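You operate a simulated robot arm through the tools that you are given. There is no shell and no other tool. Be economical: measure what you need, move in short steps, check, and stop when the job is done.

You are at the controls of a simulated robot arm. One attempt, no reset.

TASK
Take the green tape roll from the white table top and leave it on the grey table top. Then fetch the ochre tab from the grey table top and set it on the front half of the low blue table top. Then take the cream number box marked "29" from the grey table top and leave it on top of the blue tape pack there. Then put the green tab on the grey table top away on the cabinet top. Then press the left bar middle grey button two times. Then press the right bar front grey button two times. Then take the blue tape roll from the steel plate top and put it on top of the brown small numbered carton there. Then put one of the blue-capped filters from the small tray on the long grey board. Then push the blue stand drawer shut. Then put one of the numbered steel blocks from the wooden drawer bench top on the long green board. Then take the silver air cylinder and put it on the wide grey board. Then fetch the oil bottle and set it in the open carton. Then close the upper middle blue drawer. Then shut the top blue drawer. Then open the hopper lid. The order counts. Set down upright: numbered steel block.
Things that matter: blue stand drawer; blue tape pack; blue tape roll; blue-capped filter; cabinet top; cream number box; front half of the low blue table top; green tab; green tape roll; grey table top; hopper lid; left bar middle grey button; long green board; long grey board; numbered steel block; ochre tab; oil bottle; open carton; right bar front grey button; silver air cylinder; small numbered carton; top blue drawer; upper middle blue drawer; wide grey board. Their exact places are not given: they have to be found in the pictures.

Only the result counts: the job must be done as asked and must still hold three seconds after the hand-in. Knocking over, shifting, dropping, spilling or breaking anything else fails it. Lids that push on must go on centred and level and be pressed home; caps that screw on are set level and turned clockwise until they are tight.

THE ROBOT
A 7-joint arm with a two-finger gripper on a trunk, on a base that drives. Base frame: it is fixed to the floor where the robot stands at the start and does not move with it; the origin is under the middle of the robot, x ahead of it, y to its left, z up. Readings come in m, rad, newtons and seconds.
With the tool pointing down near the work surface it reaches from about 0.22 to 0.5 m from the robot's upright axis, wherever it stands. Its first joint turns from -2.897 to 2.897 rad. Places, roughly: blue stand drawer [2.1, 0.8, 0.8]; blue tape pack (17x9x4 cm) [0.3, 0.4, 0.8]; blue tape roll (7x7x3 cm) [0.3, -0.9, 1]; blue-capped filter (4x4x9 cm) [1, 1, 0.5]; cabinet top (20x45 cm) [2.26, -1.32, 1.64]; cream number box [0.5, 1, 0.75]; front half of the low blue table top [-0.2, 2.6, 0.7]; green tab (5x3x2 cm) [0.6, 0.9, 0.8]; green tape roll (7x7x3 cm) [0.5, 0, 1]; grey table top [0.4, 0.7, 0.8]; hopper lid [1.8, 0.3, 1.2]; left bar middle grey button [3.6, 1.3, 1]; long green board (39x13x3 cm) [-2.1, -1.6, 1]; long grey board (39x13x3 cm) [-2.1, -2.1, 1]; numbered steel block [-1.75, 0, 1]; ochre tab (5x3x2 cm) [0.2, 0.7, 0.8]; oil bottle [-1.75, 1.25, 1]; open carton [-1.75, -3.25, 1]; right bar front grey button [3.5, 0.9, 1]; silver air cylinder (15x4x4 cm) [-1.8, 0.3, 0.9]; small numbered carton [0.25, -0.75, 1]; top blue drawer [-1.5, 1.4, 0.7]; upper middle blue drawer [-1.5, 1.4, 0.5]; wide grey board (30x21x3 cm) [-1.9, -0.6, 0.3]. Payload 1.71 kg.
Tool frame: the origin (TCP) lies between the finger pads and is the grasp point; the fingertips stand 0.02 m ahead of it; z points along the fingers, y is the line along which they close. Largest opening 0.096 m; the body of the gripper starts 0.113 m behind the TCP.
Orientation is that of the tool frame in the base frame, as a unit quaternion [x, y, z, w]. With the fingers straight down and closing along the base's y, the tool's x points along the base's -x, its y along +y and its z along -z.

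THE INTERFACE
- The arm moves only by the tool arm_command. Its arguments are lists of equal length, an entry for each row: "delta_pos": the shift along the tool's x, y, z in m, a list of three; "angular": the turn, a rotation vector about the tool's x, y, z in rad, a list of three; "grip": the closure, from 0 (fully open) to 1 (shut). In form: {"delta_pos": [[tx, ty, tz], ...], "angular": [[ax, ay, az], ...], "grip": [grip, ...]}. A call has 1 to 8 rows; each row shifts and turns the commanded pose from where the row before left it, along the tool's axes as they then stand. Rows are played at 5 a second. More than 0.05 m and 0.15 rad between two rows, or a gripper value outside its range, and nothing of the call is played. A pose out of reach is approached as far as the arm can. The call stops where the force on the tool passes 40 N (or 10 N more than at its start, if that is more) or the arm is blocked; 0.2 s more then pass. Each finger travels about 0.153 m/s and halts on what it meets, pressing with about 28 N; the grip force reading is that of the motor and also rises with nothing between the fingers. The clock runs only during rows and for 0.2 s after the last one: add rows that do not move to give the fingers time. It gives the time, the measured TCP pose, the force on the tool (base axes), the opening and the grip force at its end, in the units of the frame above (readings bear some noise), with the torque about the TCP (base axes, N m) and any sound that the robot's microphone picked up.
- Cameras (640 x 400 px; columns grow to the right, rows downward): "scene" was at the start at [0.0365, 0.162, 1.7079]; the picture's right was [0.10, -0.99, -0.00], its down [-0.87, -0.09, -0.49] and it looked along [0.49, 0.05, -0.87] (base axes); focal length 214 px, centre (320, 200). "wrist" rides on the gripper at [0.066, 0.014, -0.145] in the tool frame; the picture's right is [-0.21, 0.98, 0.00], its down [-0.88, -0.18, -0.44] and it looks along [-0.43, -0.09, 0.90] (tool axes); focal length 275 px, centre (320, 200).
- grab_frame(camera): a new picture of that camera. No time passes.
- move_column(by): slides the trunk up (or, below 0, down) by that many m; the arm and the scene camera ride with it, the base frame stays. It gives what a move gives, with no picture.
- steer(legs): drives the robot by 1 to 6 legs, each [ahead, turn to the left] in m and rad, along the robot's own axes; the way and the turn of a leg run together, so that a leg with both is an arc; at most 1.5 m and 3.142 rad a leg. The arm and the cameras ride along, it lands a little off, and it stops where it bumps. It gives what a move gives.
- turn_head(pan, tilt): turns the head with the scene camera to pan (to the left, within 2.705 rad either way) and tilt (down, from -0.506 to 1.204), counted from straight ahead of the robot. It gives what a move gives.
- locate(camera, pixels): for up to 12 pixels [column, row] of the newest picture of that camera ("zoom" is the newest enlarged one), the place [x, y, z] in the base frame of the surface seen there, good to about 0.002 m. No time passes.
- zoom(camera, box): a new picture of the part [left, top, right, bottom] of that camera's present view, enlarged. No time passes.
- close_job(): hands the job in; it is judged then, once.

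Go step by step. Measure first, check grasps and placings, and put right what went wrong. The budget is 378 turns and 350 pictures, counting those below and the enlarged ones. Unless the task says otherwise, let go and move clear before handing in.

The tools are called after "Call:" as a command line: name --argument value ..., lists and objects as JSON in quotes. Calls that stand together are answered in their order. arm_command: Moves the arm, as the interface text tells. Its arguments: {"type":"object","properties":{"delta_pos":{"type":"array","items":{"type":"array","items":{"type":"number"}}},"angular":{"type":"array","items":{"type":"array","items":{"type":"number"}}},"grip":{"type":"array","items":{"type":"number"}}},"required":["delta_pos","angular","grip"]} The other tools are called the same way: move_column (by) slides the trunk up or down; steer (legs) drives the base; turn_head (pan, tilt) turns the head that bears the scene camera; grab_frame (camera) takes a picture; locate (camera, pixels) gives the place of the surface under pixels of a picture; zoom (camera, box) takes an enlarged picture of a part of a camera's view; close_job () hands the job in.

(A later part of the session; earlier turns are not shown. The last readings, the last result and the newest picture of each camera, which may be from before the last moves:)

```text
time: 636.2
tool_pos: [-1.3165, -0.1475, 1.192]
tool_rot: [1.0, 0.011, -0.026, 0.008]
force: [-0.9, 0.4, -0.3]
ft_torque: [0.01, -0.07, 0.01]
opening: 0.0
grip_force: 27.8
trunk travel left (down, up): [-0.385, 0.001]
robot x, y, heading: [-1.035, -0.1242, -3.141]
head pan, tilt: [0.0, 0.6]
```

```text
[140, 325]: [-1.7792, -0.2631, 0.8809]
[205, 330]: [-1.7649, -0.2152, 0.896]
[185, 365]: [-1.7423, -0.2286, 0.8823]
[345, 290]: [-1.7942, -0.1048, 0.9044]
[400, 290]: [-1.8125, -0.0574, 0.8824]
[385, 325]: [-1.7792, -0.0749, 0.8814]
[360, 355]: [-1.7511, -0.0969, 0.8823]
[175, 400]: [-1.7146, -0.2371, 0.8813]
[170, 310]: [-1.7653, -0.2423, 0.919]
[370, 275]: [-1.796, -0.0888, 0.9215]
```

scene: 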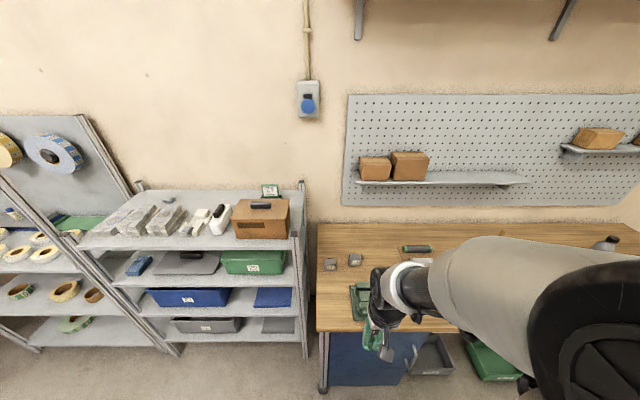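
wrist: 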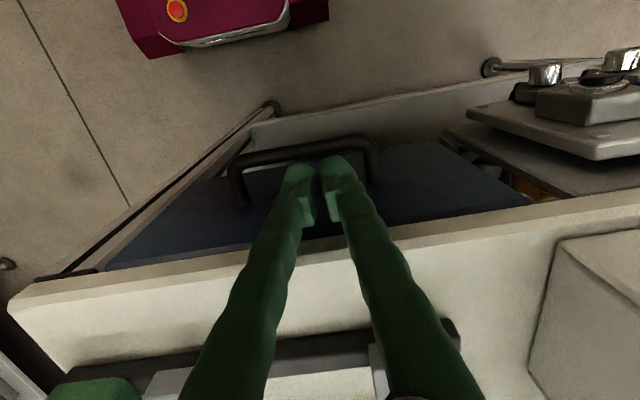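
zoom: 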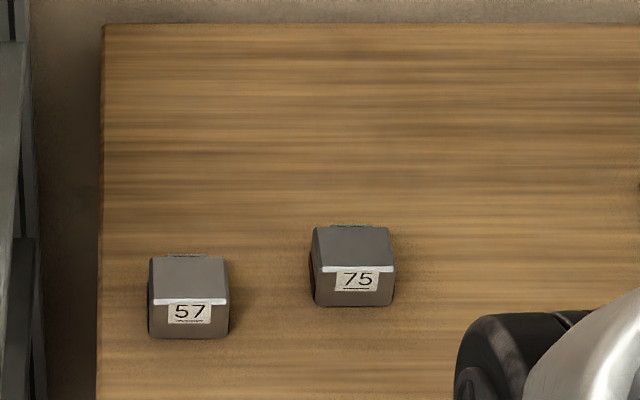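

Call:
locate --camera "zoom" --pixels '[[318, 232], [385, 232], [390, 262], [320, 266], [152, 262], [222, 262], [226, 295], [155, 297], [355, 250], [190, 280]]'

Call:
steer --legs '[[0.13, 0]]'

Call:
grab_frame --camera "wrist"

```text
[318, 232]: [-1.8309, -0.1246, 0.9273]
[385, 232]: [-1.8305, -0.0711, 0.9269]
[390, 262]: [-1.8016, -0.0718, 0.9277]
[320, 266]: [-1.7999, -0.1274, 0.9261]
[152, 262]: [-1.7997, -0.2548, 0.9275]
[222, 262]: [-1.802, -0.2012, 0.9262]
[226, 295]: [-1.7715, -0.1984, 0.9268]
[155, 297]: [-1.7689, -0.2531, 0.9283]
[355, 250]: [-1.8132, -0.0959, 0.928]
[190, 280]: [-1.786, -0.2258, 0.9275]
```

```text
time: 637.5
tool_pos: [-1.4365, -0.1496, 1.1967]
tool_rot: [0.999, 0.011, -0.033, 0.008]
force: [-0.1, 0.4, 0.7]
ft_torque: [-0.01, -0.04, -0.02]
opening: 0.0
grip_force: 27.8
trunk travel left (down, up): [-0.385, 0.001]
robot x, y, heading: [-1.1697, -0.1233, -3.14]
head pan, tilt: [0.0, 0.6]
```

```text
214 pictures are left
```

wrist: 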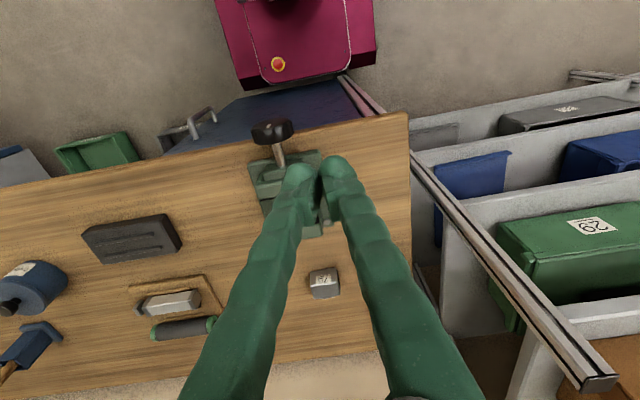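

Blocks: "57" centred (-1.786,-0.227), "75" (-1.815,-0.098), 4.5 cm tall. The vise stands before "75", so I'll take "57". Open, extend and pitch the hand.

Call:
arm_command --delta_pos '[[-0.0419, 0.013, 0.0028], [-0.0414, 0.013, 0.0069], [-0.0405, 0.013, 0.011], [-0.0392, 0.013, 0.015], [-0.0375, 0.013, 0.0189], [-0.0354, 0.013, 0.0225], [0, 0, 0]]' --angular '[[0, -0.1, 0], [0, -0.1, 0], [0, -0.1, 0], [0, -0.1, 0], [0, -0.1, 0], [0, -0.1, 0], [0, 0, 0]]' --grip '[0, 0, 0, 0, 0, 0, 0]'

Call:
grab_frame --camera "wrist"

```text
time: 639.1
tool_pos: [-1.7296, -0.2296, 1.176]
tool_rot: [0.951, 0.008, -0.309, 0.011]
force: [1.7, 0.7, 0.9]
ft_torque: [-0.12, 0.15, 0.1]
opening: 0.0959
grip_force: 0.1
trunk travel left (down, up): [-0.385, 0.001]
robot x, y, heading: [-1.1659, -0.1232, -3.136]
head pan, tilt: [0.0, 0.6]
```

```text
213 pictures are left
```

wrist: 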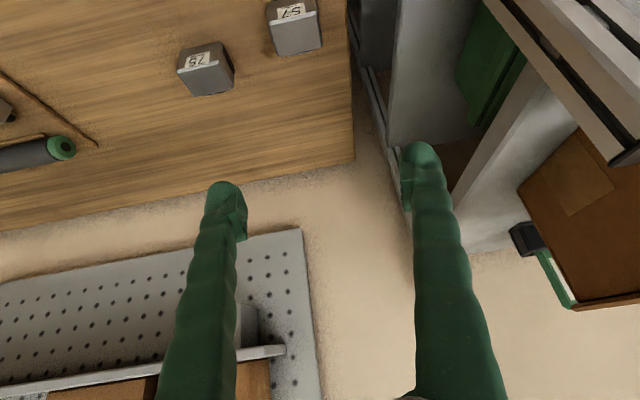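

Call:
locate --camera "wrist" --pixels '[[345, 100], [375, 90], [620, 155], [480, 200], [540, 235], [430, 80], [295, 12], [320, 45]]'

```text
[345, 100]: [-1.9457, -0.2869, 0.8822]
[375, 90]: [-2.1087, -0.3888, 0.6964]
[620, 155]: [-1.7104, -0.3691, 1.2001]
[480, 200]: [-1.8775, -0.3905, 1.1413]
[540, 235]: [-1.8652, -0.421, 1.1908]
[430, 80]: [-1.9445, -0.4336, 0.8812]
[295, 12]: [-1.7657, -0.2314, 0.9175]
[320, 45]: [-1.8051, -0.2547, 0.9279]
```

Clearance to the shelf post is fine. Move to a pre-grasp with a 7 cm opening.

Call:
arm_command --delta_pos '[[0.023, -0.0016, 0.036], [0.023, -0.0016, 0.036], [0.023, -0.0016, 0.036], [0.023, -0.0016, 0.036], [0.023, -0.0016, 0.036], [0, 0, 0]]' --angular '[[0, 0, 0], [0, 0, 0], [0, 0, 0], [0, 0, 0], [0, 0, 0], [0, 0, 0]]' --grip '[0.2, 0.2, 0.2, 0.2, 0.2, 0.2]'

Call:
grab_frame --camera "wrist"

```text
time: 640.5
tool_pos: [-1.7264, -0.2301, 0.9713]
tool_rot: [0.948, 0.009, -0.317, 0.011]
force: [0.6, -0.4, -0.2]
ft_torque: [-0.02, 0.03, 0.0]
opening: 0.0767
grip_force: 0.1
trunk travel left (down, up): [-0.385, 0.001]
robot x, y, heading: [-1.1647, -0.1223, -3.138]
head pan, tilt: [0.0, 0.6]
```

```text
212 pictures are left
```

wrist: 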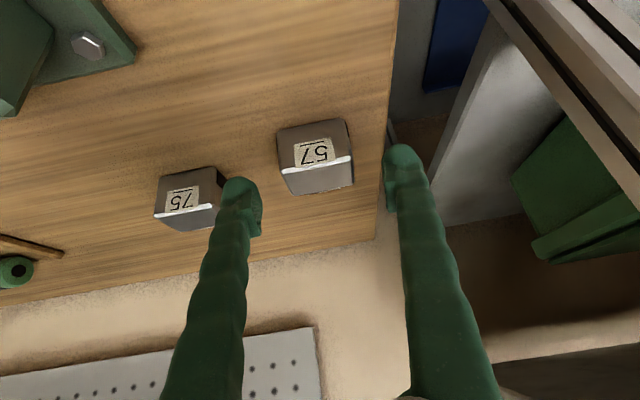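

Call:
locate --camera "wrist" --pixels '[[288, 180], [350, 165], [282, 140], [344, 128], [320, 178], [312, 150]]'

```text
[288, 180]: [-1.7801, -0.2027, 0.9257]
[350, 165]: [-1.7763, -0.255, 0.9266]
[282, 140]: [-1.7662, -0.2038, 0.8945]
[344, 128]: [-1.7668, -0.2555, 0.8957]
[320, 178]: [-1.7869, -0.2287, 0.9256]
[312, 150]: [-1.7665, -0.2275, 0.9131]
```

Call:
arm_command --delta_pos '[[-0.0078, -0.002, 0.03], [0, 0, 0.03], [0, 0, 0.0186], [0, 0, 0], [0, 0, 0], [0, 0, 0], [0, 0, 0]]' --angular '[[0, 0, 0], [0, 0, 0], [0, 0, 0], [0, 0, 0], [0, 0, 0], [0, 0, 0], [0, 0, 0]]' --grip '[0.2, 0.2, 0.2, 0.2, 0.6, 1, 1]'

Call:
grab_frame --camera "wrist"

```text
time: 642.1
tool_pos: [-1.7793, -0.229, 0.9141]
tool_rot: [0.949, 0.009, -0.316, 0.011]
force: [1.3, 0.4, 1.2]
ft_torque: [-0.15, -0.01, 0.0]
opening: 0.0656
grip_force: 28.3
trunk travel left (down, up): [-0.385, 0.001]
robot x, y, heading: [-1.1627, -0.1248, -3.141]
head pan, tilt: [0.0, 0.6]
```

```text
211 pictures are left
```

wrist: 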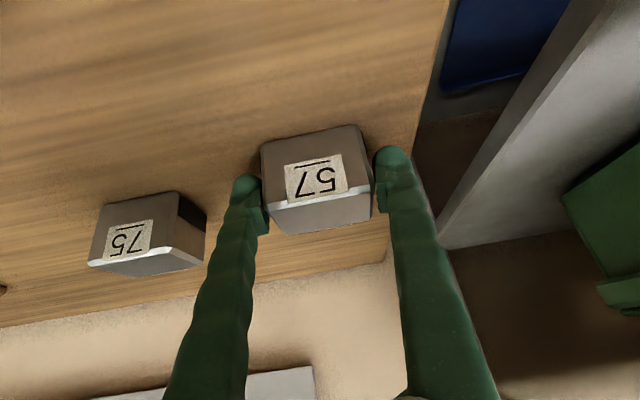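

Gripped at 66 mm. Lift straight up.

Call:
arm_command --delta_pos '[[-0.012, 0, -0.016], [-0.024, 0, -0.032], [-0.03, 0, -0.0399], [-0.03, 0, -0.0399], [-0.03, 0, -0.0399], [0, 0, 0]]' --angular '[[0, 0, 0], [0, 0, 0], [0, 0, 0], [0, 0, 0], [0, 0, 0], [0, 0, 0]]' --grip '[1, 1, 1, 1, 1, 1]'

Call:
grab_frame --camera "wrist"

```text
time: 643.5
tool_pos: [-1.7837, -0.2256, 1.1234]
tool_rot: [0.949, 0.009, -0.315, 0.011]
force: [0.7, -1.0, -3.1]
ft_torque: [0.01, -0.03, 0.02]
opening: 0.0655
grip_force: 28.6
trunk travel left (down, up): [-0.385, 0.001]
robot x, y, heading: [-1.1657, -0.1221, -3.139]
head pan, tilt: [0.0, 0.6]
```

```text
210 pictures are left
```

wrist: 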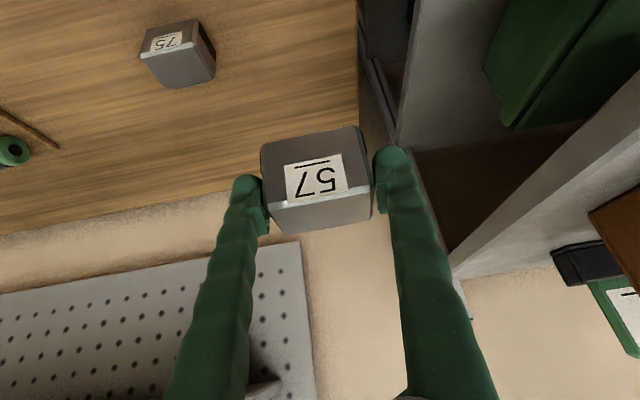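

Held upright. Drive to the green board.

Call:
steer --legs '[[-0.25, 0], [0, 1.57], [1.445, 0], [0, -1.571]]'

Call:
turn_head --pan 0.3 --tilt 0.6

Call:
grab_frame --camera "scene"

```text
time: 661.8
tool_pos: [-1.5274, -1.6824, 1.1231]
tool_rot: [0.949, 0.017, -0.315, 0.014]
force: [0.1, 0.5, -2.8]
ft_torque: [-0.02, 0.01, -0.02]
opening: 0.0646
grip_force: 27.7
trunk travel left (down, up): [-0.385, 0.001]
robot x, y, heading: [-0.9154, -1.5767, -3.123]
head pan, tilt: [0.0, 0.6]
```

```text
time: 662.6
tool_pos: [-1.5103, -1.6836, 1.1321]
tool_rot: [0.947, 0.016, -0.322, 0.013]
force: [-0.4, 0.6, -4.4]
ft_torque: [0.03, -0.04, -0.06]
opening: 0.0643
grip_force: 28.0
trunk travel left (down, up): [-0.385, 0.001]
robot x, y, heading: [-0.9147, -1.5756, -3.12]
head pan, tilt: [0.3, 0.6]
```

```text
209 pictures are left
```

scene: 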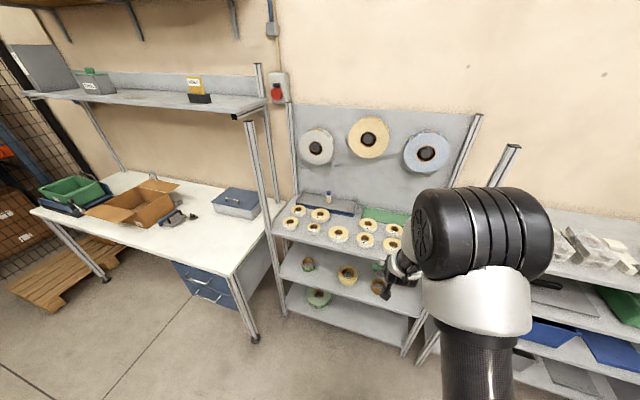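

Call:
zoom --camera "scene" --box '[280, 180, 430, 260]'

Call:
locate --camera "zoom" --pixels '[[360, 120], [450, 135], [540, 150], [450, 160], [345, 115], [470, 120], [200, 75], [485, 215], [460, 260], [390, 195]]'

```text
4.27 times, centred on (355, 220) of scene
```

zoom: 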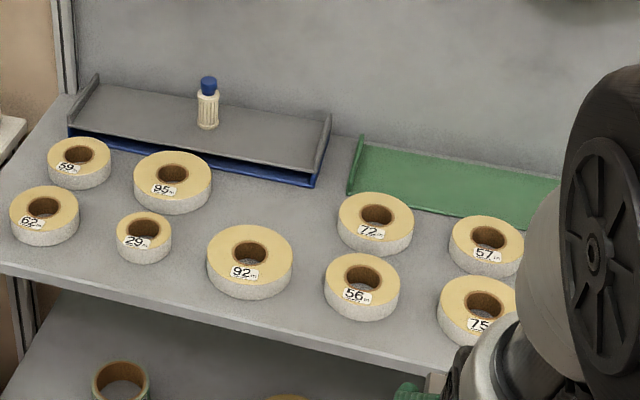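

```text
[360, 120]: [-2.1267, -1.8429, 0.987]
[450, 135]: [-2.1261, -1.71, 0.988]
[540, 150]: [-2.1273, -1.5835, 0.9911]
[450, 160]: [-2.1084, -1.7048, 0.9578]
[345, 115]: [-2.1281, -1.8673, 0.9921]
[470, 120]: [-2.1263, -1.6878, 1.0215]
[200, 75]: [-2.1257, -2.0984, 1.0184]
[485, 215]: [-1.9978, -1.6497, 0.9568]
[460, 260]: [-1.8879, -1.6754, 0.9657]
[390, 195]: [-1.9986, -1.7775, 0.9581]
```

Green board: z 0.957, x -2.0…-2.127. Drive in 0.45 m, carrying the block above the rolls.

Call:
steer --legs '[[0.45, 0]]'

Call:
arm_command --delta_pos '[[0, 0, 0], [0, 0, 0]]' --angular '[[0, 0, 0], [0, 0, 0]]' --grip '[1, 1]'

Call:
grab_frame --camera "wrist"

```text
time: 665.5
tool_pos: [-1.962, -1.6935, 1.1321]
tool_rot: [0.947, 0.018, -0.322, 0.015]
force: [-0.5, -0.2, -3.3]
ft_torque: [-0.02, -0.06, 0.01]
opening: 0.0644
grip_force: 27.8
trunk travel left (down, up): [-0.385, 0.001]
robot x, y, heading: [-1.3671, -1.586, -3.118]
head pan, tilt: [0.3, 0.6]
```

```text
time: 666.1
tool_pos: [-1.9438, -1.6917, 1.1409]
tool_rot: [0.944, 0.018, -0.329, 0.014]
force: [-0.5, -0.2, -2.7]
ft_torque: [0.0, 0.02, 0.0]
opening: 0.0647
grip_force: 28.0
trunk travel left (down, up): [-0.385, 0.001]
robot x, y, heading: [-1.3641, -1.5858, -3.12]
head pan, tilt: [0.3, 0.6]
```

```text
207 pictures are left
```

wrist: 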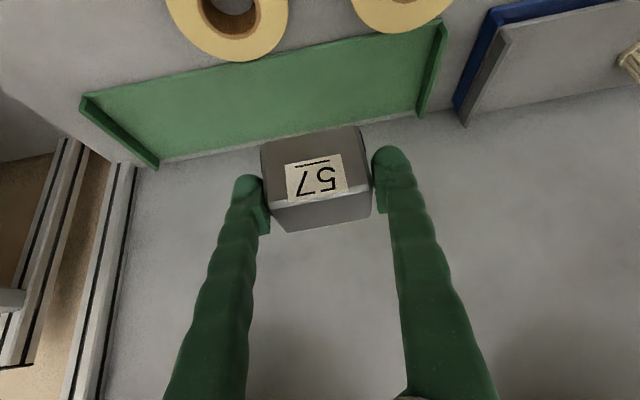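

Call:
arm_command --delta_pos '[[-0.0016, -0.0056, 0.0338], [-0.0016, -0.0056, 0.0338], [-0.0016, -0.0056, 0.0338], [-0.0016, -0.0056, 0.0338], [-0.0016, -0.0056, 0.0338], [0, 0, 0]]' --angular '[[0, 0.03, 0], [0, 0, 0], [0, 0, 0], [0, 0, 0], [0, 0, 0], [0, 0, 0]]' --grip '[1, 1, 1, 1, 1, 1]'

Call:
grab_frame --camera "wrist"

Call:
grab_frame --camera "scene"

```text
time: 667.5
tool_pos: [-2.0524, -1.6702, 1.0107]
tool_rot: [0.948, 0.018, -0.317, 0.014]
force: [0.4, -0.7, -3.6]
ft_torque: [-0.02, -0.03, -0.01]
opening: 0.0643
grip_force: 28.3
trunk travel left (down, up): [-0.385, 0.001]
robot x, y, heading: [-1.3633, -1.585, -3.12]
head pan, tilt: [0.3, 0.6]
```

```text
206 pictures are left
```

wrist: 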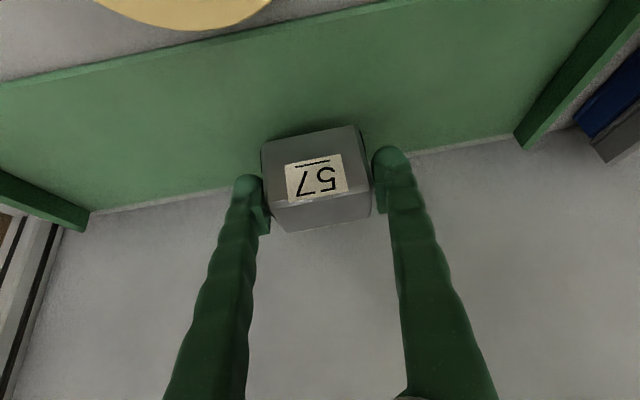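

```text
205 pictures are left
```

scene: 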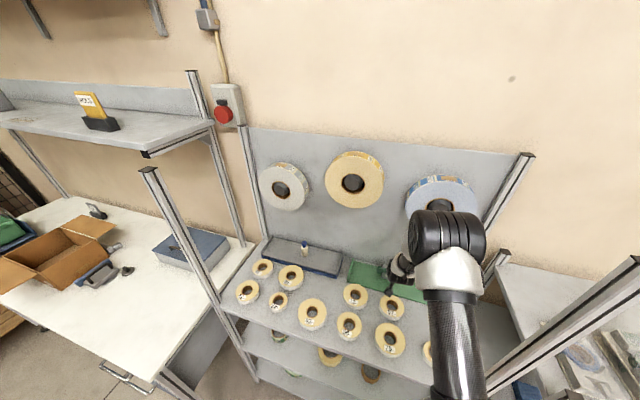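

Over the green board. Lower gently.

Call:
arm_command --delta_pos '[[0.0072, 0, 0.0096], [0.0036, 0, 0.0048], [0.0012, 0, 0.0016], [0, 0, 0]]' --angular '[[0, 0, 0], [0, 0, 0], [0, 0, 0], [0, 0, 0]]' --grip '[1, 1, 1, 1]'

Call:
arm_command --delta_pos '[[0.0012, 0, 0.0016], [0.001, 0, 0.0013], [0, 0, 0]]' --angular '[[0, 0, 0], [0, 0, 0], [0, 0, 0]]' --grip '[1, 1, 1]'

```text
time: 668.5
tool_pos: [-2.053, -1.6715, 0.9923]
tool_rot: [0.948, 0.019, -0.317, 0.014]
force: [1.7, 0.8, 6.3]
ft_torque: [-0.26, 0.22, 0.04]
opening: 0.0641
grip_force: 27.9
trunk travel left (down, up): [-0.385, 0.001]
robot x, y, heading: [-1.3659, -1.5871, -3.118]
head pan, tilt: [0.3, 0.6]
```

```text
time: 669.3
tool_pos: [-2.0531, -1.6715, 0.9924]
tool_rot: [0.947, 0.019, -0.319, 0.014]
force: [3.6, 0.5, 29.6]
ft_torque: [-0.29, 0.38, -0.03]
opening: 0.0642
grip_force: 28.4
trunk travel left (down, up): [-0.385, 0.001]
robot x, y, heading: [-1.3669, -1.5837, -3.119]
head pan, tilt: [0.3, 0.6]
```

Firm contact (30 N). Relax, open, and withdraw along the tool axis.

Call:
arm_command --delta_pos '[[-0.0015, 0, -0.002], [0, 0, 0], [0, 0, 0], [0, 0, 0], [0, 0, 0]]' --angular '[[0, 0, 0], [0, 0, 0], [0, 0, 0], [0, 0, 0], [0, 0, 0]]' --grip '[1, 0.3, 0.1, 0.1, 0.1]'

Call:
arm_command --delta_pos '[[0, 0, -0.02], [0, 0, -0.04], [0, 0, -0.04], [-0.02, 0, -0.04], [0, 0, 0]]' --angular '[[0, 0, 0], [0, 0, 0], [0, 0, 0], [0, 0, 0], [0, 0, 0]]' --grip '[0.1, 0.1, 0.1, 0.1, 0.1]'

Call:
grab_frame --camera "wrist"

```text
time: 670.5
tool_pos: [-2.0535, -1.6723, 0.9905]
tool_rot: [0.949, 0.019, -0.316, 0.015]
force: [-0.7, 0.8, -1.4]
ft_torque: [-0.02, -0.03, 0.01]
opening: 0.0864
grip_force: 0.1
trunk travel left (down, up): [-0.385, 0.001]
robot x, y, heading: [-1.3629, -1.587, -3.117]
head pan, tilt: [0.3, 0.6]
```

```text
time: 671.7
tool_pos: [-1.9869, -1.6644, 1.1152]
tool_rot: [0.949, 0.019, -0.315, 0.014]
force: [0.3, 0.2, 0.2]
ft_torque: [0.01, 0.0, 0.0]
opening: 0.0864
grip_force: 0.0
trunk travel left (down, up): [-0.385, 0.001]
robot x, y, heading: [-1.3639, -1.5862, -3.121]
head pan, tilt: [0.3, 0.6]
```

```text
204 pictures are left
```

wrist: 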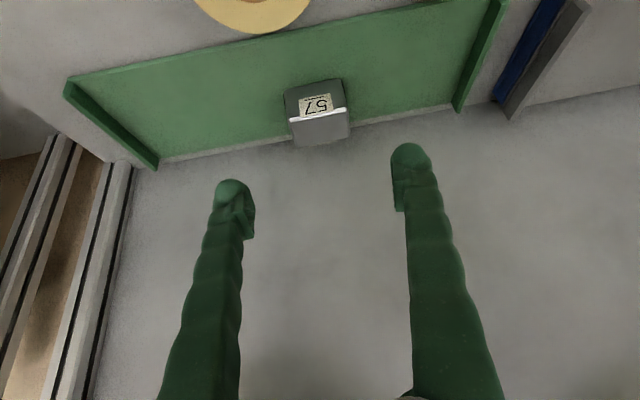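

The block stands on the green board. Before taking the cylinder, I'll look at its destination: the wide grey board on the low shelf near (-1.9,-0.6).

Call:
steer --legs '[[-0.45, 0]]'

Call:
arm_command --delta_pos '[[0.03, 0, -0.03], [0.03, 0, -0.03], [0.03, 0, -0.03], [0.03, 0, -0.03], [0.04, 0, 0], [0.04, 0, 0], [0, 0, 0]]' --angular '[[0, 0.11, 0], [0, 0.11, 0], [0, 0.11, 0], [0, 0.11, 0], [0, 0.1, 0], [0, 0.1, 0], [0, 0, 0]]' --grip '[0, 0, 0, 0, 0, 0, 0]'

Call:
steer --legs '[[0, -1.595], [0.95, 0], [0, 1.571]]'

Call:
move_column --by -0.38

Call:
turn_head --pan 0.0 --tilt 0.7

Call:
grab_frame --camera "scene"

```text
time: 674.5
tool_pos: [-1.5317, -1.6551, 1.1153]
tool_rot: [0.948, 0.019, -0.317, 0.014]
force: [-0.3, 0.5, -0.2]
ft_torque: [-0.01, -0.02, 0.0]
opening: 0.0864
grip_force: 0.0
trunk travel left (down, up): [-0.385, 0.001]
robot x, y, heading: [-0.9147, -1.5755, -3.113]
head pan, tilt: [0.3, 0.6]
```

```text
time: 676.1
tool_pos: [-1.2764, -1.6424, 1.161]
tool_rot: [1.0, 0.023, -0.008, 0.009]
force: [-0.8, -0.7, 0.3]
ft_torque: [0.03, -0.01, 0.0]
opening: 0.0961
grip_force: 0.0
trunk travel left (down, up): [-0.385, 0.001]
robot x, y, heading: [-0.9116, -1.576, -3.116]
head pan, tilt: [0.3, 0.6]
```

```text
time: 690.6
tool_pos: [-1.2523, -0.6832, 1.1601]
tool_rot: [1.0, -0.008, -0.009, 0.008]
force: [-0.7, -0.7, -0.6]
ft_torque: [0.05, 0.0, -0.05]
opening: 0.096
grip_force: 0.1
trunk travel left (down, up): [-0.385, 0.001]
robot x, y, heading: [-0.8855, -0.6339, 3.106]
head pan, tilt: [0.3, 0.6]
```

```text
time: 694.3
tool_pos: [-1.2342, -0.6819, 0.785]
tool_rot: [1.0, -0.009, -0.016, 0.008]
force: [-0.5, 0.4, 0.3]
ft_torque: [-0.02, 0.01, 0.01]
opening: 0.0961
grip_force: 0.1
trunk travel left (down, up): [-0.005, 0.381]
robot x, y, heading: [-0.8838, -0.6359, 3.1]
head pan, tilt: [0.3, 0.6]
```

```text
time: 695.1
tool_pos: [-1.2342, -0.6812, 0.7851]
tool_rot: [1.0, -0.01, -0.016, 0.007]
force: [-0.3, 0.0, -0.6]
ft_torque: [-0.04, 0.0, 0.0]
opening: 0.0958
grip_force: 0.0
trunk travel left (down, up): [-0.005, 0.381]
robot x, y, heading: [-0.8858, -0.6334, 3.105]
head pan, tilt: [0.0, 0.7]
```

```text
203 pictures are left
```

scene: 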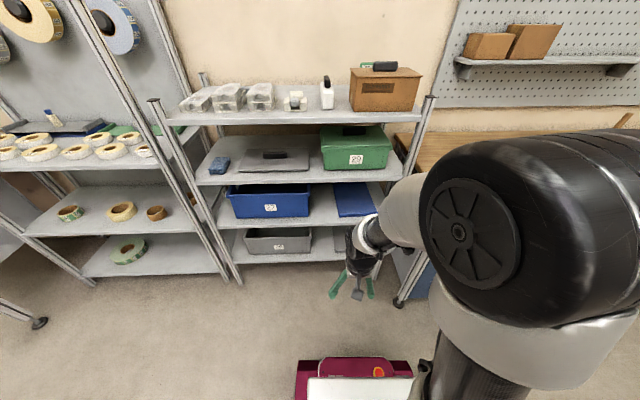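

Move the arm aside to see the bottom-right board.

Call:
arm_command --delta_pos '[[0, 0.045, -0.02], [0, 0.045, -0.02], [0, 0.045, -0.02], [0, 0.045, -0.02], [0, 0.045, -0.02], [0, 0.045, -0.02]]' --angular '[[0, 0, 0], [0, 0, 0], [0, 0, 0], [0, 0, 0], [0, 0, 0], [0, 0, 0]]' --grip '[0, 0, 0, 0, 0, 0]'

Call:
grab_frame --camera "scene"

```text
time: 696.5
tool_pos: [-1.2331, -0.9513, 0.9075]
tool_rot: [1.0, -0.008, -0.017, 0.008]
force: [0.2, -0.4, 0.2]
ft_torque: [0.0, 0.0, -0.04]
opening: 0.0959
grip_force: 0.1
trunk travel left (down, up): [-0.005, 0.381]
robot x, y, heading: [-0.8843, -0.6344, 3.105]
head pan, tilt: [0.0, 0.7]
```

```text
202 pictures are left
```

scene: 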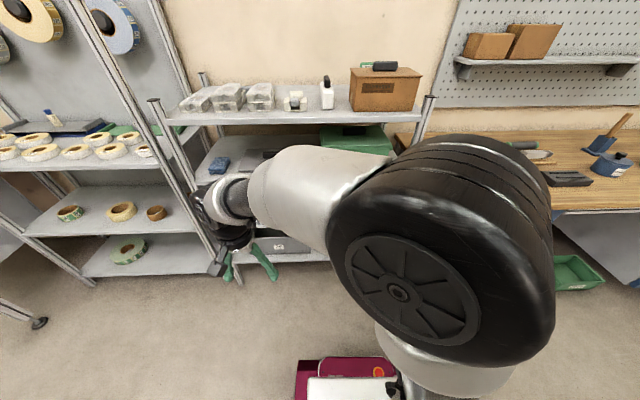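

Call:
arm_command --delta_pos '[[0, -0.049, 0], [0, -0.049, 0], [0, -0.049, 0], [0, -0.049, 0], [0, -0.049, 0], [0, -0.049, 0], [0, -0.049, 0], [0, -0.049, 0]]' --angular '[[0, 0, 0], [0, 0, 0], [0, 0, 0], [0, 0, 0], [0, 0, 0], [0, 0, 0], [0, 0, 0], [0, 0, 0]]' --grip '[0, 0, 0, 0, 0, 0, 0, 0]'

Call:
arm_command --delta_pos '[[0, -0.049, 0], [0, -0.049, 0], [0, -0.049, 0], [0, -0.049, 0]]' --angular '[[0, 0, 0], [0, 0, 0], [0, 0, 0], [0, 0, 0]]' --grip '[0, 0, 0, 0]'

Call:
grab_frame --camera "scene"

```text
time: 698.3
tool_pos: [-1.2271, -0.5572, 0.9027]
tool_rot: [1.0, -0.01, -0.017, 0.008]
force: [0.4, -0.6, -1.2]
ft_torque: [0.0, 0.01, 0.0]
opening: 0.0959
grip_force: 0.1
trunk travel left (down, up): [-0.005, 0.381]
robot x, y, heading: [-0.8837, -0.6328, 3.108]
head pan, tilt: [0.0, 0.7]
```

```text
time: 699.3
tool_pos: [-1.2254, -0.3595, 0.901]
tool_rot: [1.0, -0.008, -0.017, 0.008]
force: [0.2, 0.1, -0.1]
ft_torque: [-0.02, -0.01, 0.03]
opening: 0.0958
grip_force: 0.0
trunk travel left (down, up): [-0.005, 0.381]
robot x, y, heading: [-0.883, -0.6339, 3.1]
head pan, tilt: [0.0, 0.7]
```

```text
201 pictures are left
```

scene: 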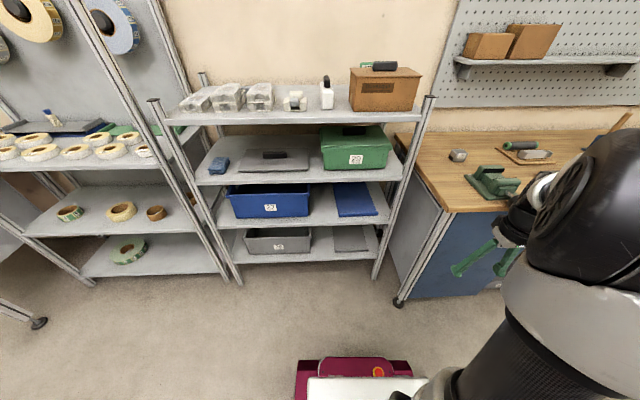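

The wide grey board is at (350,240) on the bottom shelf. Zoom and measure it and the gap above.

Call:
zoom --camera "scene" --box '[300, 160, 420, 280]'

Call:
locate --camera "zoom" --pixels '[[130, 250], [240, 235], [180, 245], [130, 270], [250, 260], [250, 205], [60, 215], [300, 265], [100, 300], [185, 150], [130, 165], [250, 165]]'

```text
3.33 times, centred on (360, 220) of scene
```

zoom: 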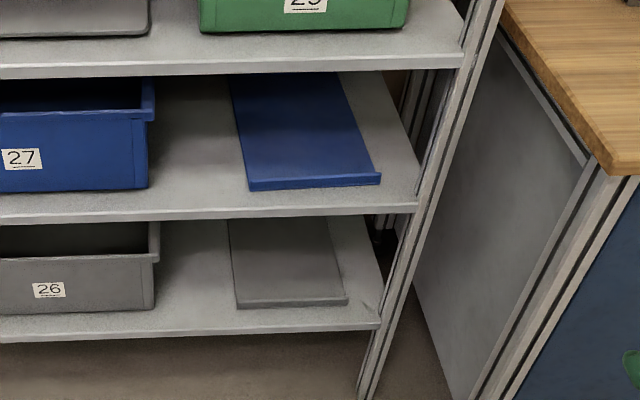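

```text
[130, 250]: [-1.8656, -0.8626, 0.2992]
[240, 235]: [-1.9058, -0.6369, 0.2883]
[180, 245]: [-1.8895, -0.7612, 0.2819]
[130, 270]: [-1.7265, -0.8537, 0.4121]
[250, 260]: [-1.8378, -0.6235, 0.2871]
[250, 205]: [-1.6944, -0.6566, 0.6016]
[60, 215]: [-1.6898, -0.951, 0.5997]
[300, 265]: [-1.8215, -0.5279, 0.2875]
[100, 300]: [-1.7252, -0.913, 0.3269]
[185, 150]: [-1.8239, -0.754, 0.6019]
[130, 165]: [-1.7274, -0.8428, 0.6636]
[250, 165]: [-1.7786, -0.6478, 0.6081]
```

Board: z 0.287, x about -1.74…-2.04, y -0.65…-0.45; the shelf above is at z≈0.58. Workable. Now go to the cylinder, parking parallel to the bench (heading +y).

Call:
move_column --by 0.38

Call:
steer --legs '[[0, -1.065], [0.485, 0], [0.45, -0.465]]'

Call:
turn_head --pan 1.4 --tilt 0.8

Call:
grab_frame --camera "scene"

```text
time: 703.0
tool_pos: [-1.228, -0.3603, 1.2808]
tool_rot: [1.0, -0.009, -0.017, 0.008]
force: [0.5, 0.2, -0.4]
ft_torque: [0.0, 0.01, -0.03]
opening: 0.0959
grip_force: 0.0
trunk travel left (down, up): [-0.385, 0.001]
robot x, y, heading: [-0.8838, -0.6371, 3.103]
head pan, tilt: [0.0, 0.7]
```

```text
time: 711.7
tool_pos: [-0.927, 0.5821, 1.2801]
tool_rot: [0.712, -0.702, -0.017, -0.005]
force: [0.2, -0.2, 0.0]
ft_torque: [-0.04, -0.03, -0.01]
opening: 0.096
grip_force: 0.1
trunk travel left (down, up): [-0.385, 0.001]
robot x, y, heading: [-1.1911, 0.232, 1.564]
head pan, tilt: [0.0, 0.7]
```

```text
time: 713.2
tool_pos: [-0.9265, 0.5619, 1.2852]
tool_rot: [0.712, -0.702, -0.023, -0.012]
force: [-0.5, -0.1, -0.8]
ft_torque: [0.0, 0.04, -0.05]
opening: 0.0961
grip_force: 0.1
trunk travel left (down, up): [-0.385, 0.001]
robot x, y, heading: [-1.192, 0.2301, 1.569]
head pan, tilt: [1.4, 0.799]
```

```text
199 pictures are left
```

scene: 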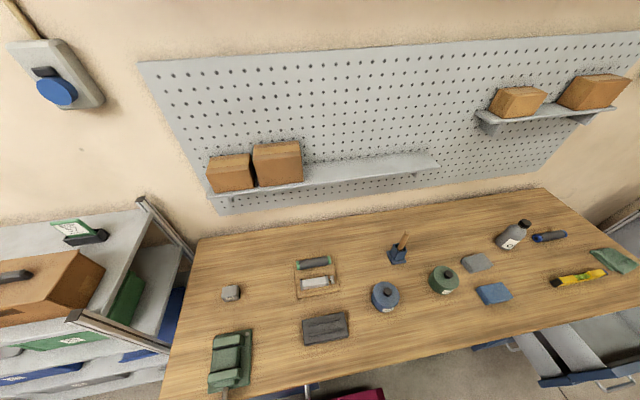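

Zoom on the cylinder at (317,282).

Call:
zoom --camera "scene" --box '[275, 240, 375, 315]'

Call:
locate --camera "zoom" --pixels '[[175, 265], [220, 265], [340, 265], [330, 290], [185, 295], [260, 275], [260, 300], [260, 250], [350, 270], [260, 330], [250, 150], [380, 240]]'

```text
5.33 times, centred on (325, 278) of scene
```

zoom: 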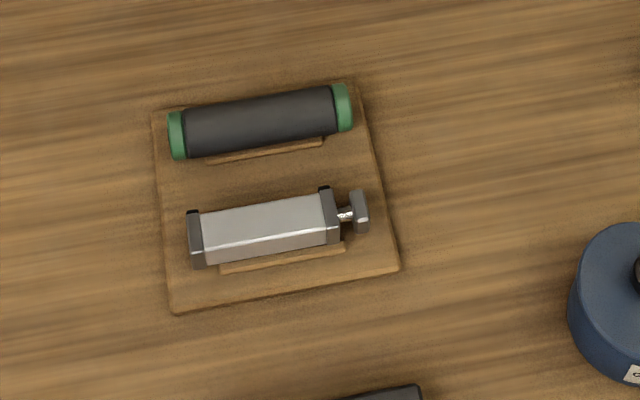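

```text
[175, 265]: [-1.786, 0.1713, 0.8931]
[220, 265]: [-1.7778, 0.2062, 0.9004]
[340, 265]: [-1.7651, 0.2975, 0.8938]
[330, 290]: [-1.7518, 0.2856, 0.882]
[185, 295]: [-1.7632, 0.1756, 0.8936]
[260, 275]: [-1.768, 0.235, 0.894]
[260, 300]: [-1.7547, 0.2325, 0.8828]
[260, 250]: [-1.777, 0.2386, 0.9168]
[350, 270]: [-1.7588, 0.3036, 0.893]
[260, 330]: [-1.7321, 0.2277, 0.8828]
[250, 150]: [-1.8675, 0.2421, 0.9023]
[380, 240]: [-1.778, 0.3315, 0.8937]
```

Call:
locate --camera "zoom" --pixels '[[195, 225], [265, 220], [330, 205], [360, 212], [205, 212], [265, 235], [318, 198], [270, 240], [195, 262], [335, 240], [265, 205], [265, 196]]'

```text
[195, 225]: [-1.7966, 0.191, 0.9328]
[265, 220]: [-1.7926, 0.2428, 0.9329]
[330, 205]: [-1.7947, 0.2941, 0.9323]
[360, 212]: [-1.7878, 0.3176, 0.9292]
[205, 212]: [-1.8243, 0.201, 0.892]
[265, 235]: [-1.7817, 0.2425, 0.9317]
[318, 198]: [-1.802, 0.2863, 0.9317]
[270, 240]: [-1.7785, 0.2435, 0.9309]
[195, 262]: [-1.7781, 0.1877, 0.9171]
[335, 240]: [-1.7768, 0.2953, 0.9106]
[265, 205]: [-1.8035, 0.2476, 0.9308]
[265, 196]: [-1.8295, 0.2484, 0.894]
```

The cylinder body is square, x -1.777…-1.812, y 0.185…0.30, top 0.932, in a shallow wooden rack. I want a near-vertical grip closing along x, so check how much closer the base can get: look down beside the robot.

Call:
turn_head --pan 1.1 --tilt 1.2

Call:
grab_frame --camera "scene"

```text
time: 714.1
tool_pos: [-0.9285, 0.5617, 1.2856]
tool_rot: [0.712, -0.702, -0.023, -0.012]
force: [-0.4, 0.3, -0.1]
ft_torque: [0.0, 0.0, 0.01]
opening: 0.096
grip_force: 0.0
trunk travel left (down, up): [-0.385, 0.001]
robot x, y, heading: [-1.1901, 0.2288, 1.562]
head pan, tilt: [1.1, 1.201]
```

```text
197 pictures are left
```

scene: 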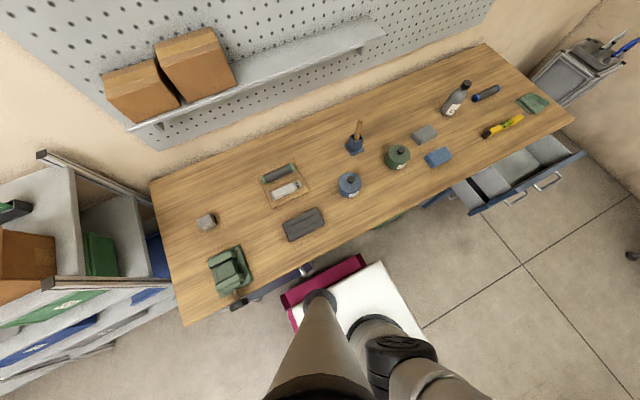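

Call:
locate --camera "scene" --pixels '[[280, 286], [305, 268], [237, 303], [320, 290], [290, 297], [365, 262], [220, 322], [400, 222], [385, 220], [340, 250]]'

Call:
zoom --camera "scene" --box '[200, 200, 420, 340]'

```text
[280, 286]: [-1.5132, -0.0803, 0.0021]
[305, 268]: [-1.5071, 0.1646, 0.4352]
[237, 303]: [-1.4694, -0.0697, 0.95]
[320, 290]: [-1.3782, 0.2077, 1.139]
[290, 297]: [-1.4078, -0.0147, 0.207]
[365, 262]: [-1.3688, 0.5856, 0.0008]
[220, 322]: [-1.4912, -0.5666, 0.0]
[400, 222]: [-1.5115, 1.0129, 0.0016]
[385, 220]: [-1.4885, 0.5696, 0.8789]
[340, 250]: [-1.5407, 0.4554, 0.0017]
```

```text
2.86 times, centred on (310, 270) of scene
```

zoom: 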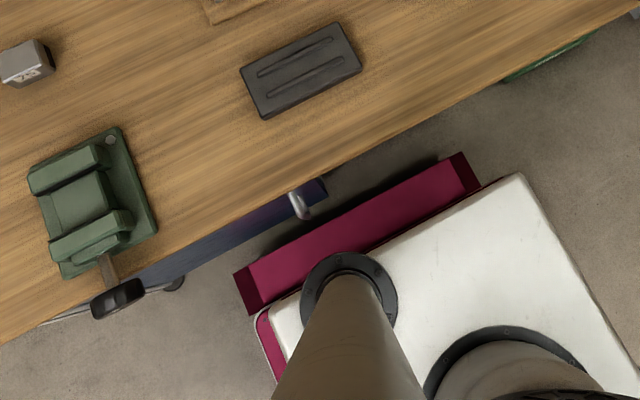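

There's about 10 cm free at the base's left edge. Sidestep left by 7 cm via a small wiggle.

Call:
steer --legs '[[0, 0.25], [0.27, 0], [0, -0.25], [-0.27, 0]]'

```text
time: 718.9
tool_pos: [-1.0058, 0.6397, 1.3023]
tool_rot: [-0.703, 0.705, 0.068, 0.06]
force: [-1.2, -0.9, 2.2]
ft_torque: [0.05, -0.18, -0.03]
opening: 0.096
grip_force: 0.1
trunk travel left (down, up): [-0.385, 0.001]
robot x, y, heading: [-1.2271, 0.4713, 1.549]
head pan, tilt: [1.1, 1.201]
stopped in leg 4: the robot was blocked; the commanded pose is now the measured one
```

Call:
turn_head --pan 1.8 --tilt 1.2

Call:
grab_frame --camera "scene"

```text
time: 720.0
tool_pos: [-0.997, 0.6923, 1.2918]
tool_rot: [0.706, -0.705, -0.053, -0.041]
force: [0.4, 0.3, 0.2]
ft_torque: [0.03, 0.07, 0.01]
opening: 0.0961
grip_force: 0.1
trunk travel left (down, up): [-0.385, 0.001]
robot x, y, heading: [-1.2277, 0.4694, 1.549]
head pan, tilt: [1.799, 1.201]
```

```text
195 pictures are left
```

scene: 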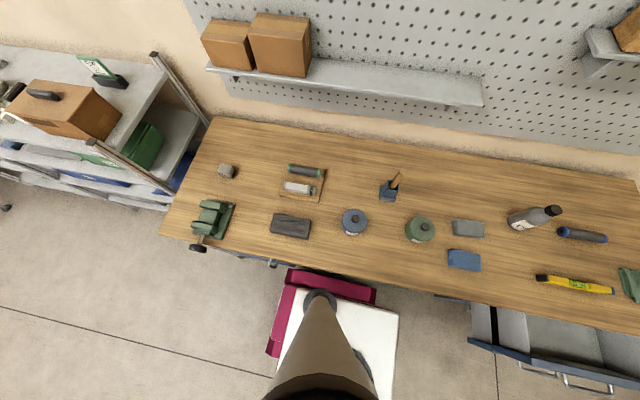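

The base touched the cabinet handle behind. I'll re-approach facing the bench head-on at y≈0.42, clear of that handle and the bins.

Call:
steer --legs '[[0.3, -1.2], [0.2, 0], [0, -2.27], [0.373, 0], [0, -1.215]]'

Call:
turn_head --pan 0.3 --tilt 0.9

Call:
grab_frame --camera "scene"

```text
time: 721.1
tool_pos: [-0.9855, 0.7175, 1.2874]
tool_rot: [-0.689, 0.722, 0.045, 0.035]
force: [-0.4, -2.0, 0.4]
ft_torque: [0.26, 0.01, 0.0]
opening: 0.0959
grip_force: 0.1
trunk travel left (down, up): [-0.385, 0.001]
robot x, y, heading: [-1.2275, 0.4797, 1.5]
head pan, tilt: [1.799, 1.201]
stopped in leg 1: the robot was blocked; the commanded pose is now the measured one
```

```text
time: 722.7
tool_pos: [-0.9859, 0.7128, 1.2893]
tool_rot: [-0.689, 0.722, 0.046, 0.037]
force: [-0.2, 0.5, 0.0]
ft_torque: [0.04, -0.03, -0.01]
opening: 0.0961
grip_force: 0.0
trunk travel left (down, up): [-0.385, 0.001]
robot x, y, heading: [-1.2296, 0.4775, 1.499]
head pan, tilt: [0.3, 0.901]
```

```text
194 pictures are left
```

scene: 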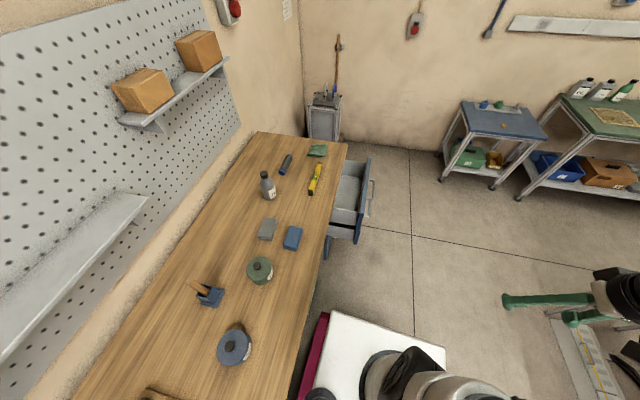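

Call:
steer --legs '[[0.15, 0], [0.2, -0.6]]'

```text
time: 726.0
tool_pos: [-0.8309, 0.8476, 1.2928]
tool_rot: [-0.444, 0.894, 0.038, 0.057]
force: [0.1, -0.3, 0.2]
ft_torque: [0.0, 0.02, -0.02]
opening: 0.0961
grip_force: 0.1
trunk travel left (down, up): [-0.385, 0.001]
robot x, y, heading: [-1.1501, 0.8102, 0.901]
head pan, tilt: [0.3, 0.901]
```

Call:
steer --legs '[[0.42, 0], [0, -2.472], [0.7, 0], [0, -1.571]]'

Call:
turn_head --pan 0.3 --tilt 0.9

Call:
grab_frame --camera "scene"

```text
time: 744.0
tool_pos: [-1.1184, 0.6692, 1.2917]
tool_rot: [0.998, -0.002, -0.069, 0.008]
force: [-0.3, 1.1, -0.9]
ft_torque: [0.04, 0.03, -0.02]
opening: 0.0958
grip_force: 0.1
trunk travel left (down, up): [-0.385, 0.001]
robot x, y, heading: [-0.8972, 0.435, 3.118]
head pan, tilt: [0.3, 0.901]
```

```text
time: 744.6
tool_pos: [-1.1013, 0.6683, 1.2945]
tool_rot: [0.997, -0.001, -0.075, 0.008]
force: [-0.3, 0.2, 0.0]
ft_torque: [0.01, -0.03, 0.0]
opening: 0.0962
grip_force: 0.0
trunk travel left (down, up): [-0.385, 0.001]
robot x, y, heading: [-0.8949, 0.4378, 3.121]
head pan, tilt: [0.3, 0.901]
```

```text
193 pictures are left
```

scene: 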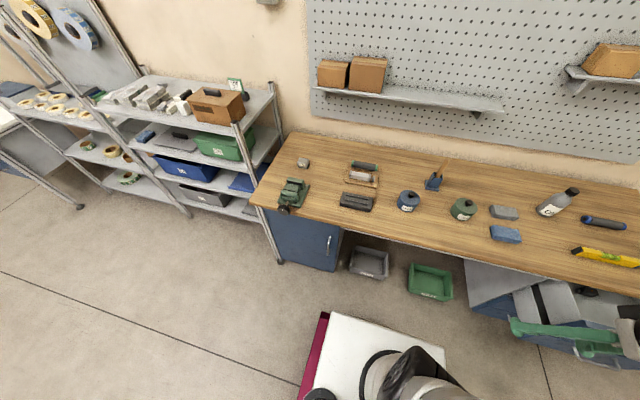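

Clear view of the bins and cabinet. Measure them.

Call:
locate --camera "scene" --pixels '[[350, 270], [388, 278], [350, 258], [410, 295], [450, 298], [328, 240], [338, 270], [280, 262], [466, 270], [408, 270], [345, 240]]'

```text
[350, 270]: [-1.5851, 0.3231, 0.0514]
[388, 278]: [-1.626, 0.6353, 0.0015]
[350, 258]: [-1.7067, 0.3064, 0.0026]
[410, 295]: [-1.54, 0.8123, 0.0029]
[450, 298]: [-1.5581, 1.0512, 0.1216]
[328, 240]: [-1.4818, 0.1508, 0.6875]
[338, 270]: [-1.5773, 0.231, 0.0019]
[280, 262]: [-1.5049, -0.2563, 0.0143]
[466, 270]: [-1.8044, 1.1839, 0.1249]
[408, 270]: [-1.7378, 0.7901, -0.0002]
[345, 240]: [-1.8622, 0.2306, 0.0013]
```

Bins start at x≈-1.58 and the handle is at y 0.15, so the base can go in to x≈-1.25. Drive in and turn the hand so it closes along x.

Call:
steer --legs '[[0.35, 0.02]]'

Call:
arm_command --delta_pos '[[0, 0.04, 0], [0, 0.045, 0], [0, 0.045, 0], [0, 0.045, 0], [-0.03, 0.03, 0], [-0.04, 0, 0], [-0.04, 0, 0], [0, 0, 0]]' --angular '[[0, 0.15, 0], [0, 0, 0], [0, 0, 0], [0, 0, 0], [0, 0, 0], [0, 0, 0], [0, 0, 0], [0, 0, 0]]' --grip '[0.3, 0.3, 0.3, 0.3, 0.3, 0.3, 0.3, 0.3]'

Call:
arm_command --delta_pos '[[0, 0, 0], [0, 0, 0], [0, 0, 0], [0, 0, 0], [0, 0, 0], [0, 0, 0], [0, 0, 0], [0, 0, 0]]' --angular '[[0, 0, 0.149], [0, 0, 0.149], [0, 0, 0.149], [0, 0, 0.149], [0, 0, 0.149], [0, 0, 0.149], [0, 0, 0.149], [0, 0, 0.149]]' --grip '[0.3, 0.3, 0.3, 0.3, 0.3, 0.3, 0.3, 0.3]'

```text
time: 746.7
tool_pos: [-1.3722, 0.6665, 1.2998]
tool_rot: [0.996, 0.011, -0.087, 0.009]
force: [0.1, 1.1, -1.3]
ft_torque: [-0.02, -0.02, 0.01]
opening: 0.096
grip_force: 0.2
trunk travel left (down, up): [-0.385, 0.001]
robot x, y, heading: [-1.1899, 0.4444, -3.135]
head pan, tilt: [0.3, 0.901]
stopped in leg 1: the robot was blocked; the commanded pose is now the measured one
```

```text
time: 748.5
tool_pos: [-1.4901, 0.4586, 1.3027]
tool_rot: [1.0, 0.012, -0.007, 0.008]
force: [-0.2, 0.3, 0.1]
ft_torque: [-0.01, 0.08, 0.03]
opening: 0.0671
grip_force: 0.0
trunk travel left (down, up): [-0.385, 0.001]
robot x, y, heading: [-1.19, 0.4447, -3.126]
head pan, tilt: [0.3, 0.901]
```

```text
time: 750.3
tool_pos: [-1.4855, 0.4595, 1.3043]
tool_rot: [0.834, -0.552, -0.002, 0.012]
force: [-0.3, 0.5, -0.2]
ft_torque: [-0.01, 0.01, 0.03]
opening: 0.0673
grip_force: 0.1
trunk travel left (down, up): [-0.385, 0.001]
robot x, y, heading: [-1.1913, 0.4431, -3.13]
head pan, tilt: [0.3, 0.901]
```

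The bench blocks the base at x=-1.19. I'll finish the yaw, lower the trunk and test how far the vertical hand reaches.

Call:
arm_command --delta_pos '[[0, 0, 0], [0, 0, 0], [0, 0, 0]]' --angular '[[0, 0, 0.134], [0, 0, 0.134], [0, 0, 0.134]]' --grip '[0.3, 0.3, 0.3]'

Call:
move_column --by -0.22

Call:
arm_command --delta_pos '[[0.03, -0.04, 0], [0.03, -0.04, 0], [0.03, -0.04, 0], [0.03, -0.04, 0], [0.03, -0.04, 0], [0.03, -0.04, 0], [0.03, -0.04, 0], [0, 0, 0]]' --angular '[[0, 0, 0], [0, 0, 0], [0, 0, 0], [0, 0, 0], [0, 0, 0], [0, 0, 0], [0, 0, 0], [0, 0, 0]]' --grip '[0.3, 0.3, 0.3, 0.3, 0.3, 0.3, 0.3, 0.3]'

```text
time: 751.1
tool_pos: [-1.4861, 0.4597, 1.3033]
tool_rot: [0.707, -0.707, 0.0, 0.012]
force: [0.1, 0.2, -0.8]
ft_torque: [-0.01, -0.01, 0.01]
opening: 0.0674
grip_force: 0.0
trunk travel left (down, up): [-0.385, 0.001]
robot x, y, heading: [-1.1902, 0.4412, -3.129]
head pan, tilt: [0.3, 0.901]
```

```text
time: 753.4
tool_pos: [-1.4854, 0.4586, 1.0844]
tool_rot: [0.708, -0.707, 0.0, 0.013]
force: [-0.7, 0.0, 0.0]
ft_torque: [0.01, -0.01, -0.02]
opening: 0.067
grip_force: 0.0
trunk travel left (down, up): [-0.165, 0.221]
robot x, y, heading: [-1.1905, 0.4438, -3.134]
head pan, tilt: [0.3, 0.901]
```

```text
time: 754.9
tool_pos: [-1.2758, 0.2881, 1.1061]
tool_rot: [-0.646, 0.758, -0.069, -0.06]
force: [-0.7, -0.3, 0.1]
ft_torque: [0.04, -0.13, 0.04]
opening: 0.0669
grip_force: 0.0
trunk travel left (down, up): [-0.165, 0.221]
robot x, y, heading: [-1.1931, 0.4433, -3.132]
head pan, tilt: [0.3, 0.901]
stopped in row 7: the arm was blocked; the commanded pose is now the measured one
```

I used the wrong sign for tool y (it points to -x), so the hand moved toward the robot. Move it back out and straighten.

Call:
arm_command --delta_pos '[[0, 0.045, 0], [0, 0.045, 0], [0, 0.045, 0], [0, 0.045, 0], [0, 0, 0], [0, 0, 0], [0, 0, 0]]' --angular '[[0, 0, 0], [0, 0, 0], [0, 0, 0], [-0.0145, -0.09, 0], [-0.0145, -0.09, 0], [0, 0, -0.1], [0, 0, -0.06]]' --grip '[0.3, 0.3, 0.3, 0.3, 0.3, 0.3, 0.3]'

Call:
grab_frame --camera "wrist"

```text
time: 755.7
tool_pos: [-1.3494, 0.3234, 1.09]
tool_rot: [-0.655, 0.75, 0.018, -0.088]
force: [0.7, 0.7, 0.0]
ft_torque: [0.03, -0.01, 0.01]
opening: 0.067
grip_force: 0.1
trunk travel left (down, up): [-0.165, 0.221]
robot x, y, heading: [-1.1936, 0.4388, -3.13]
head pan, tilt: [0.3, 0.901]
stopped in row 4: the arm was blocked; the commanded pose is now the measured one
```

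```text
192 pictures are left
```

wrist: 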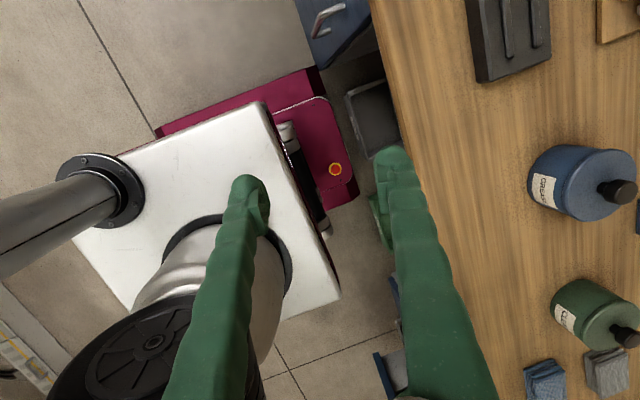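

Call:
arm_command --delta_pos '[[-0.0136, 0.0434, -0.0054], [-0.0136, 0.0434, -0.0054], [-0.0136, 0.0434, -0.0054], [-0.0136, 0.0434, -0.0054], [-0.0136, 0.0434, -0.0054], [0, 0, 0]]' --angular '[[0, 0, 0], [0, 0, 0], [0, 0, 0], [0, 0, 0], [0, 0, 0], [0, 0, 0]]' --grip '[0.3, 0.3, 0.3, 0.3, 0.3, 0.3]'

```text
time: 756.3
tool_pos: [-1.3816, 0.3592, 1.1018]
tool_rot: [-0.667, 0.732, 0.094, -0.108]
force: [-1.0, -0.3, 0.5]
ft_torque: [-0.01, 0.0, 0.02]
opening: 0.0669
grip_force: 0.1
trunk travel left (down, up): [-0.165, 0.221]
robot x, y, heading: [-1.1938, 0.4404, -3.133]
head pan, tilt: [0.3, 0.901]
stopped in row 2: the arm was blocked; the commanded pose is now the measured one
```

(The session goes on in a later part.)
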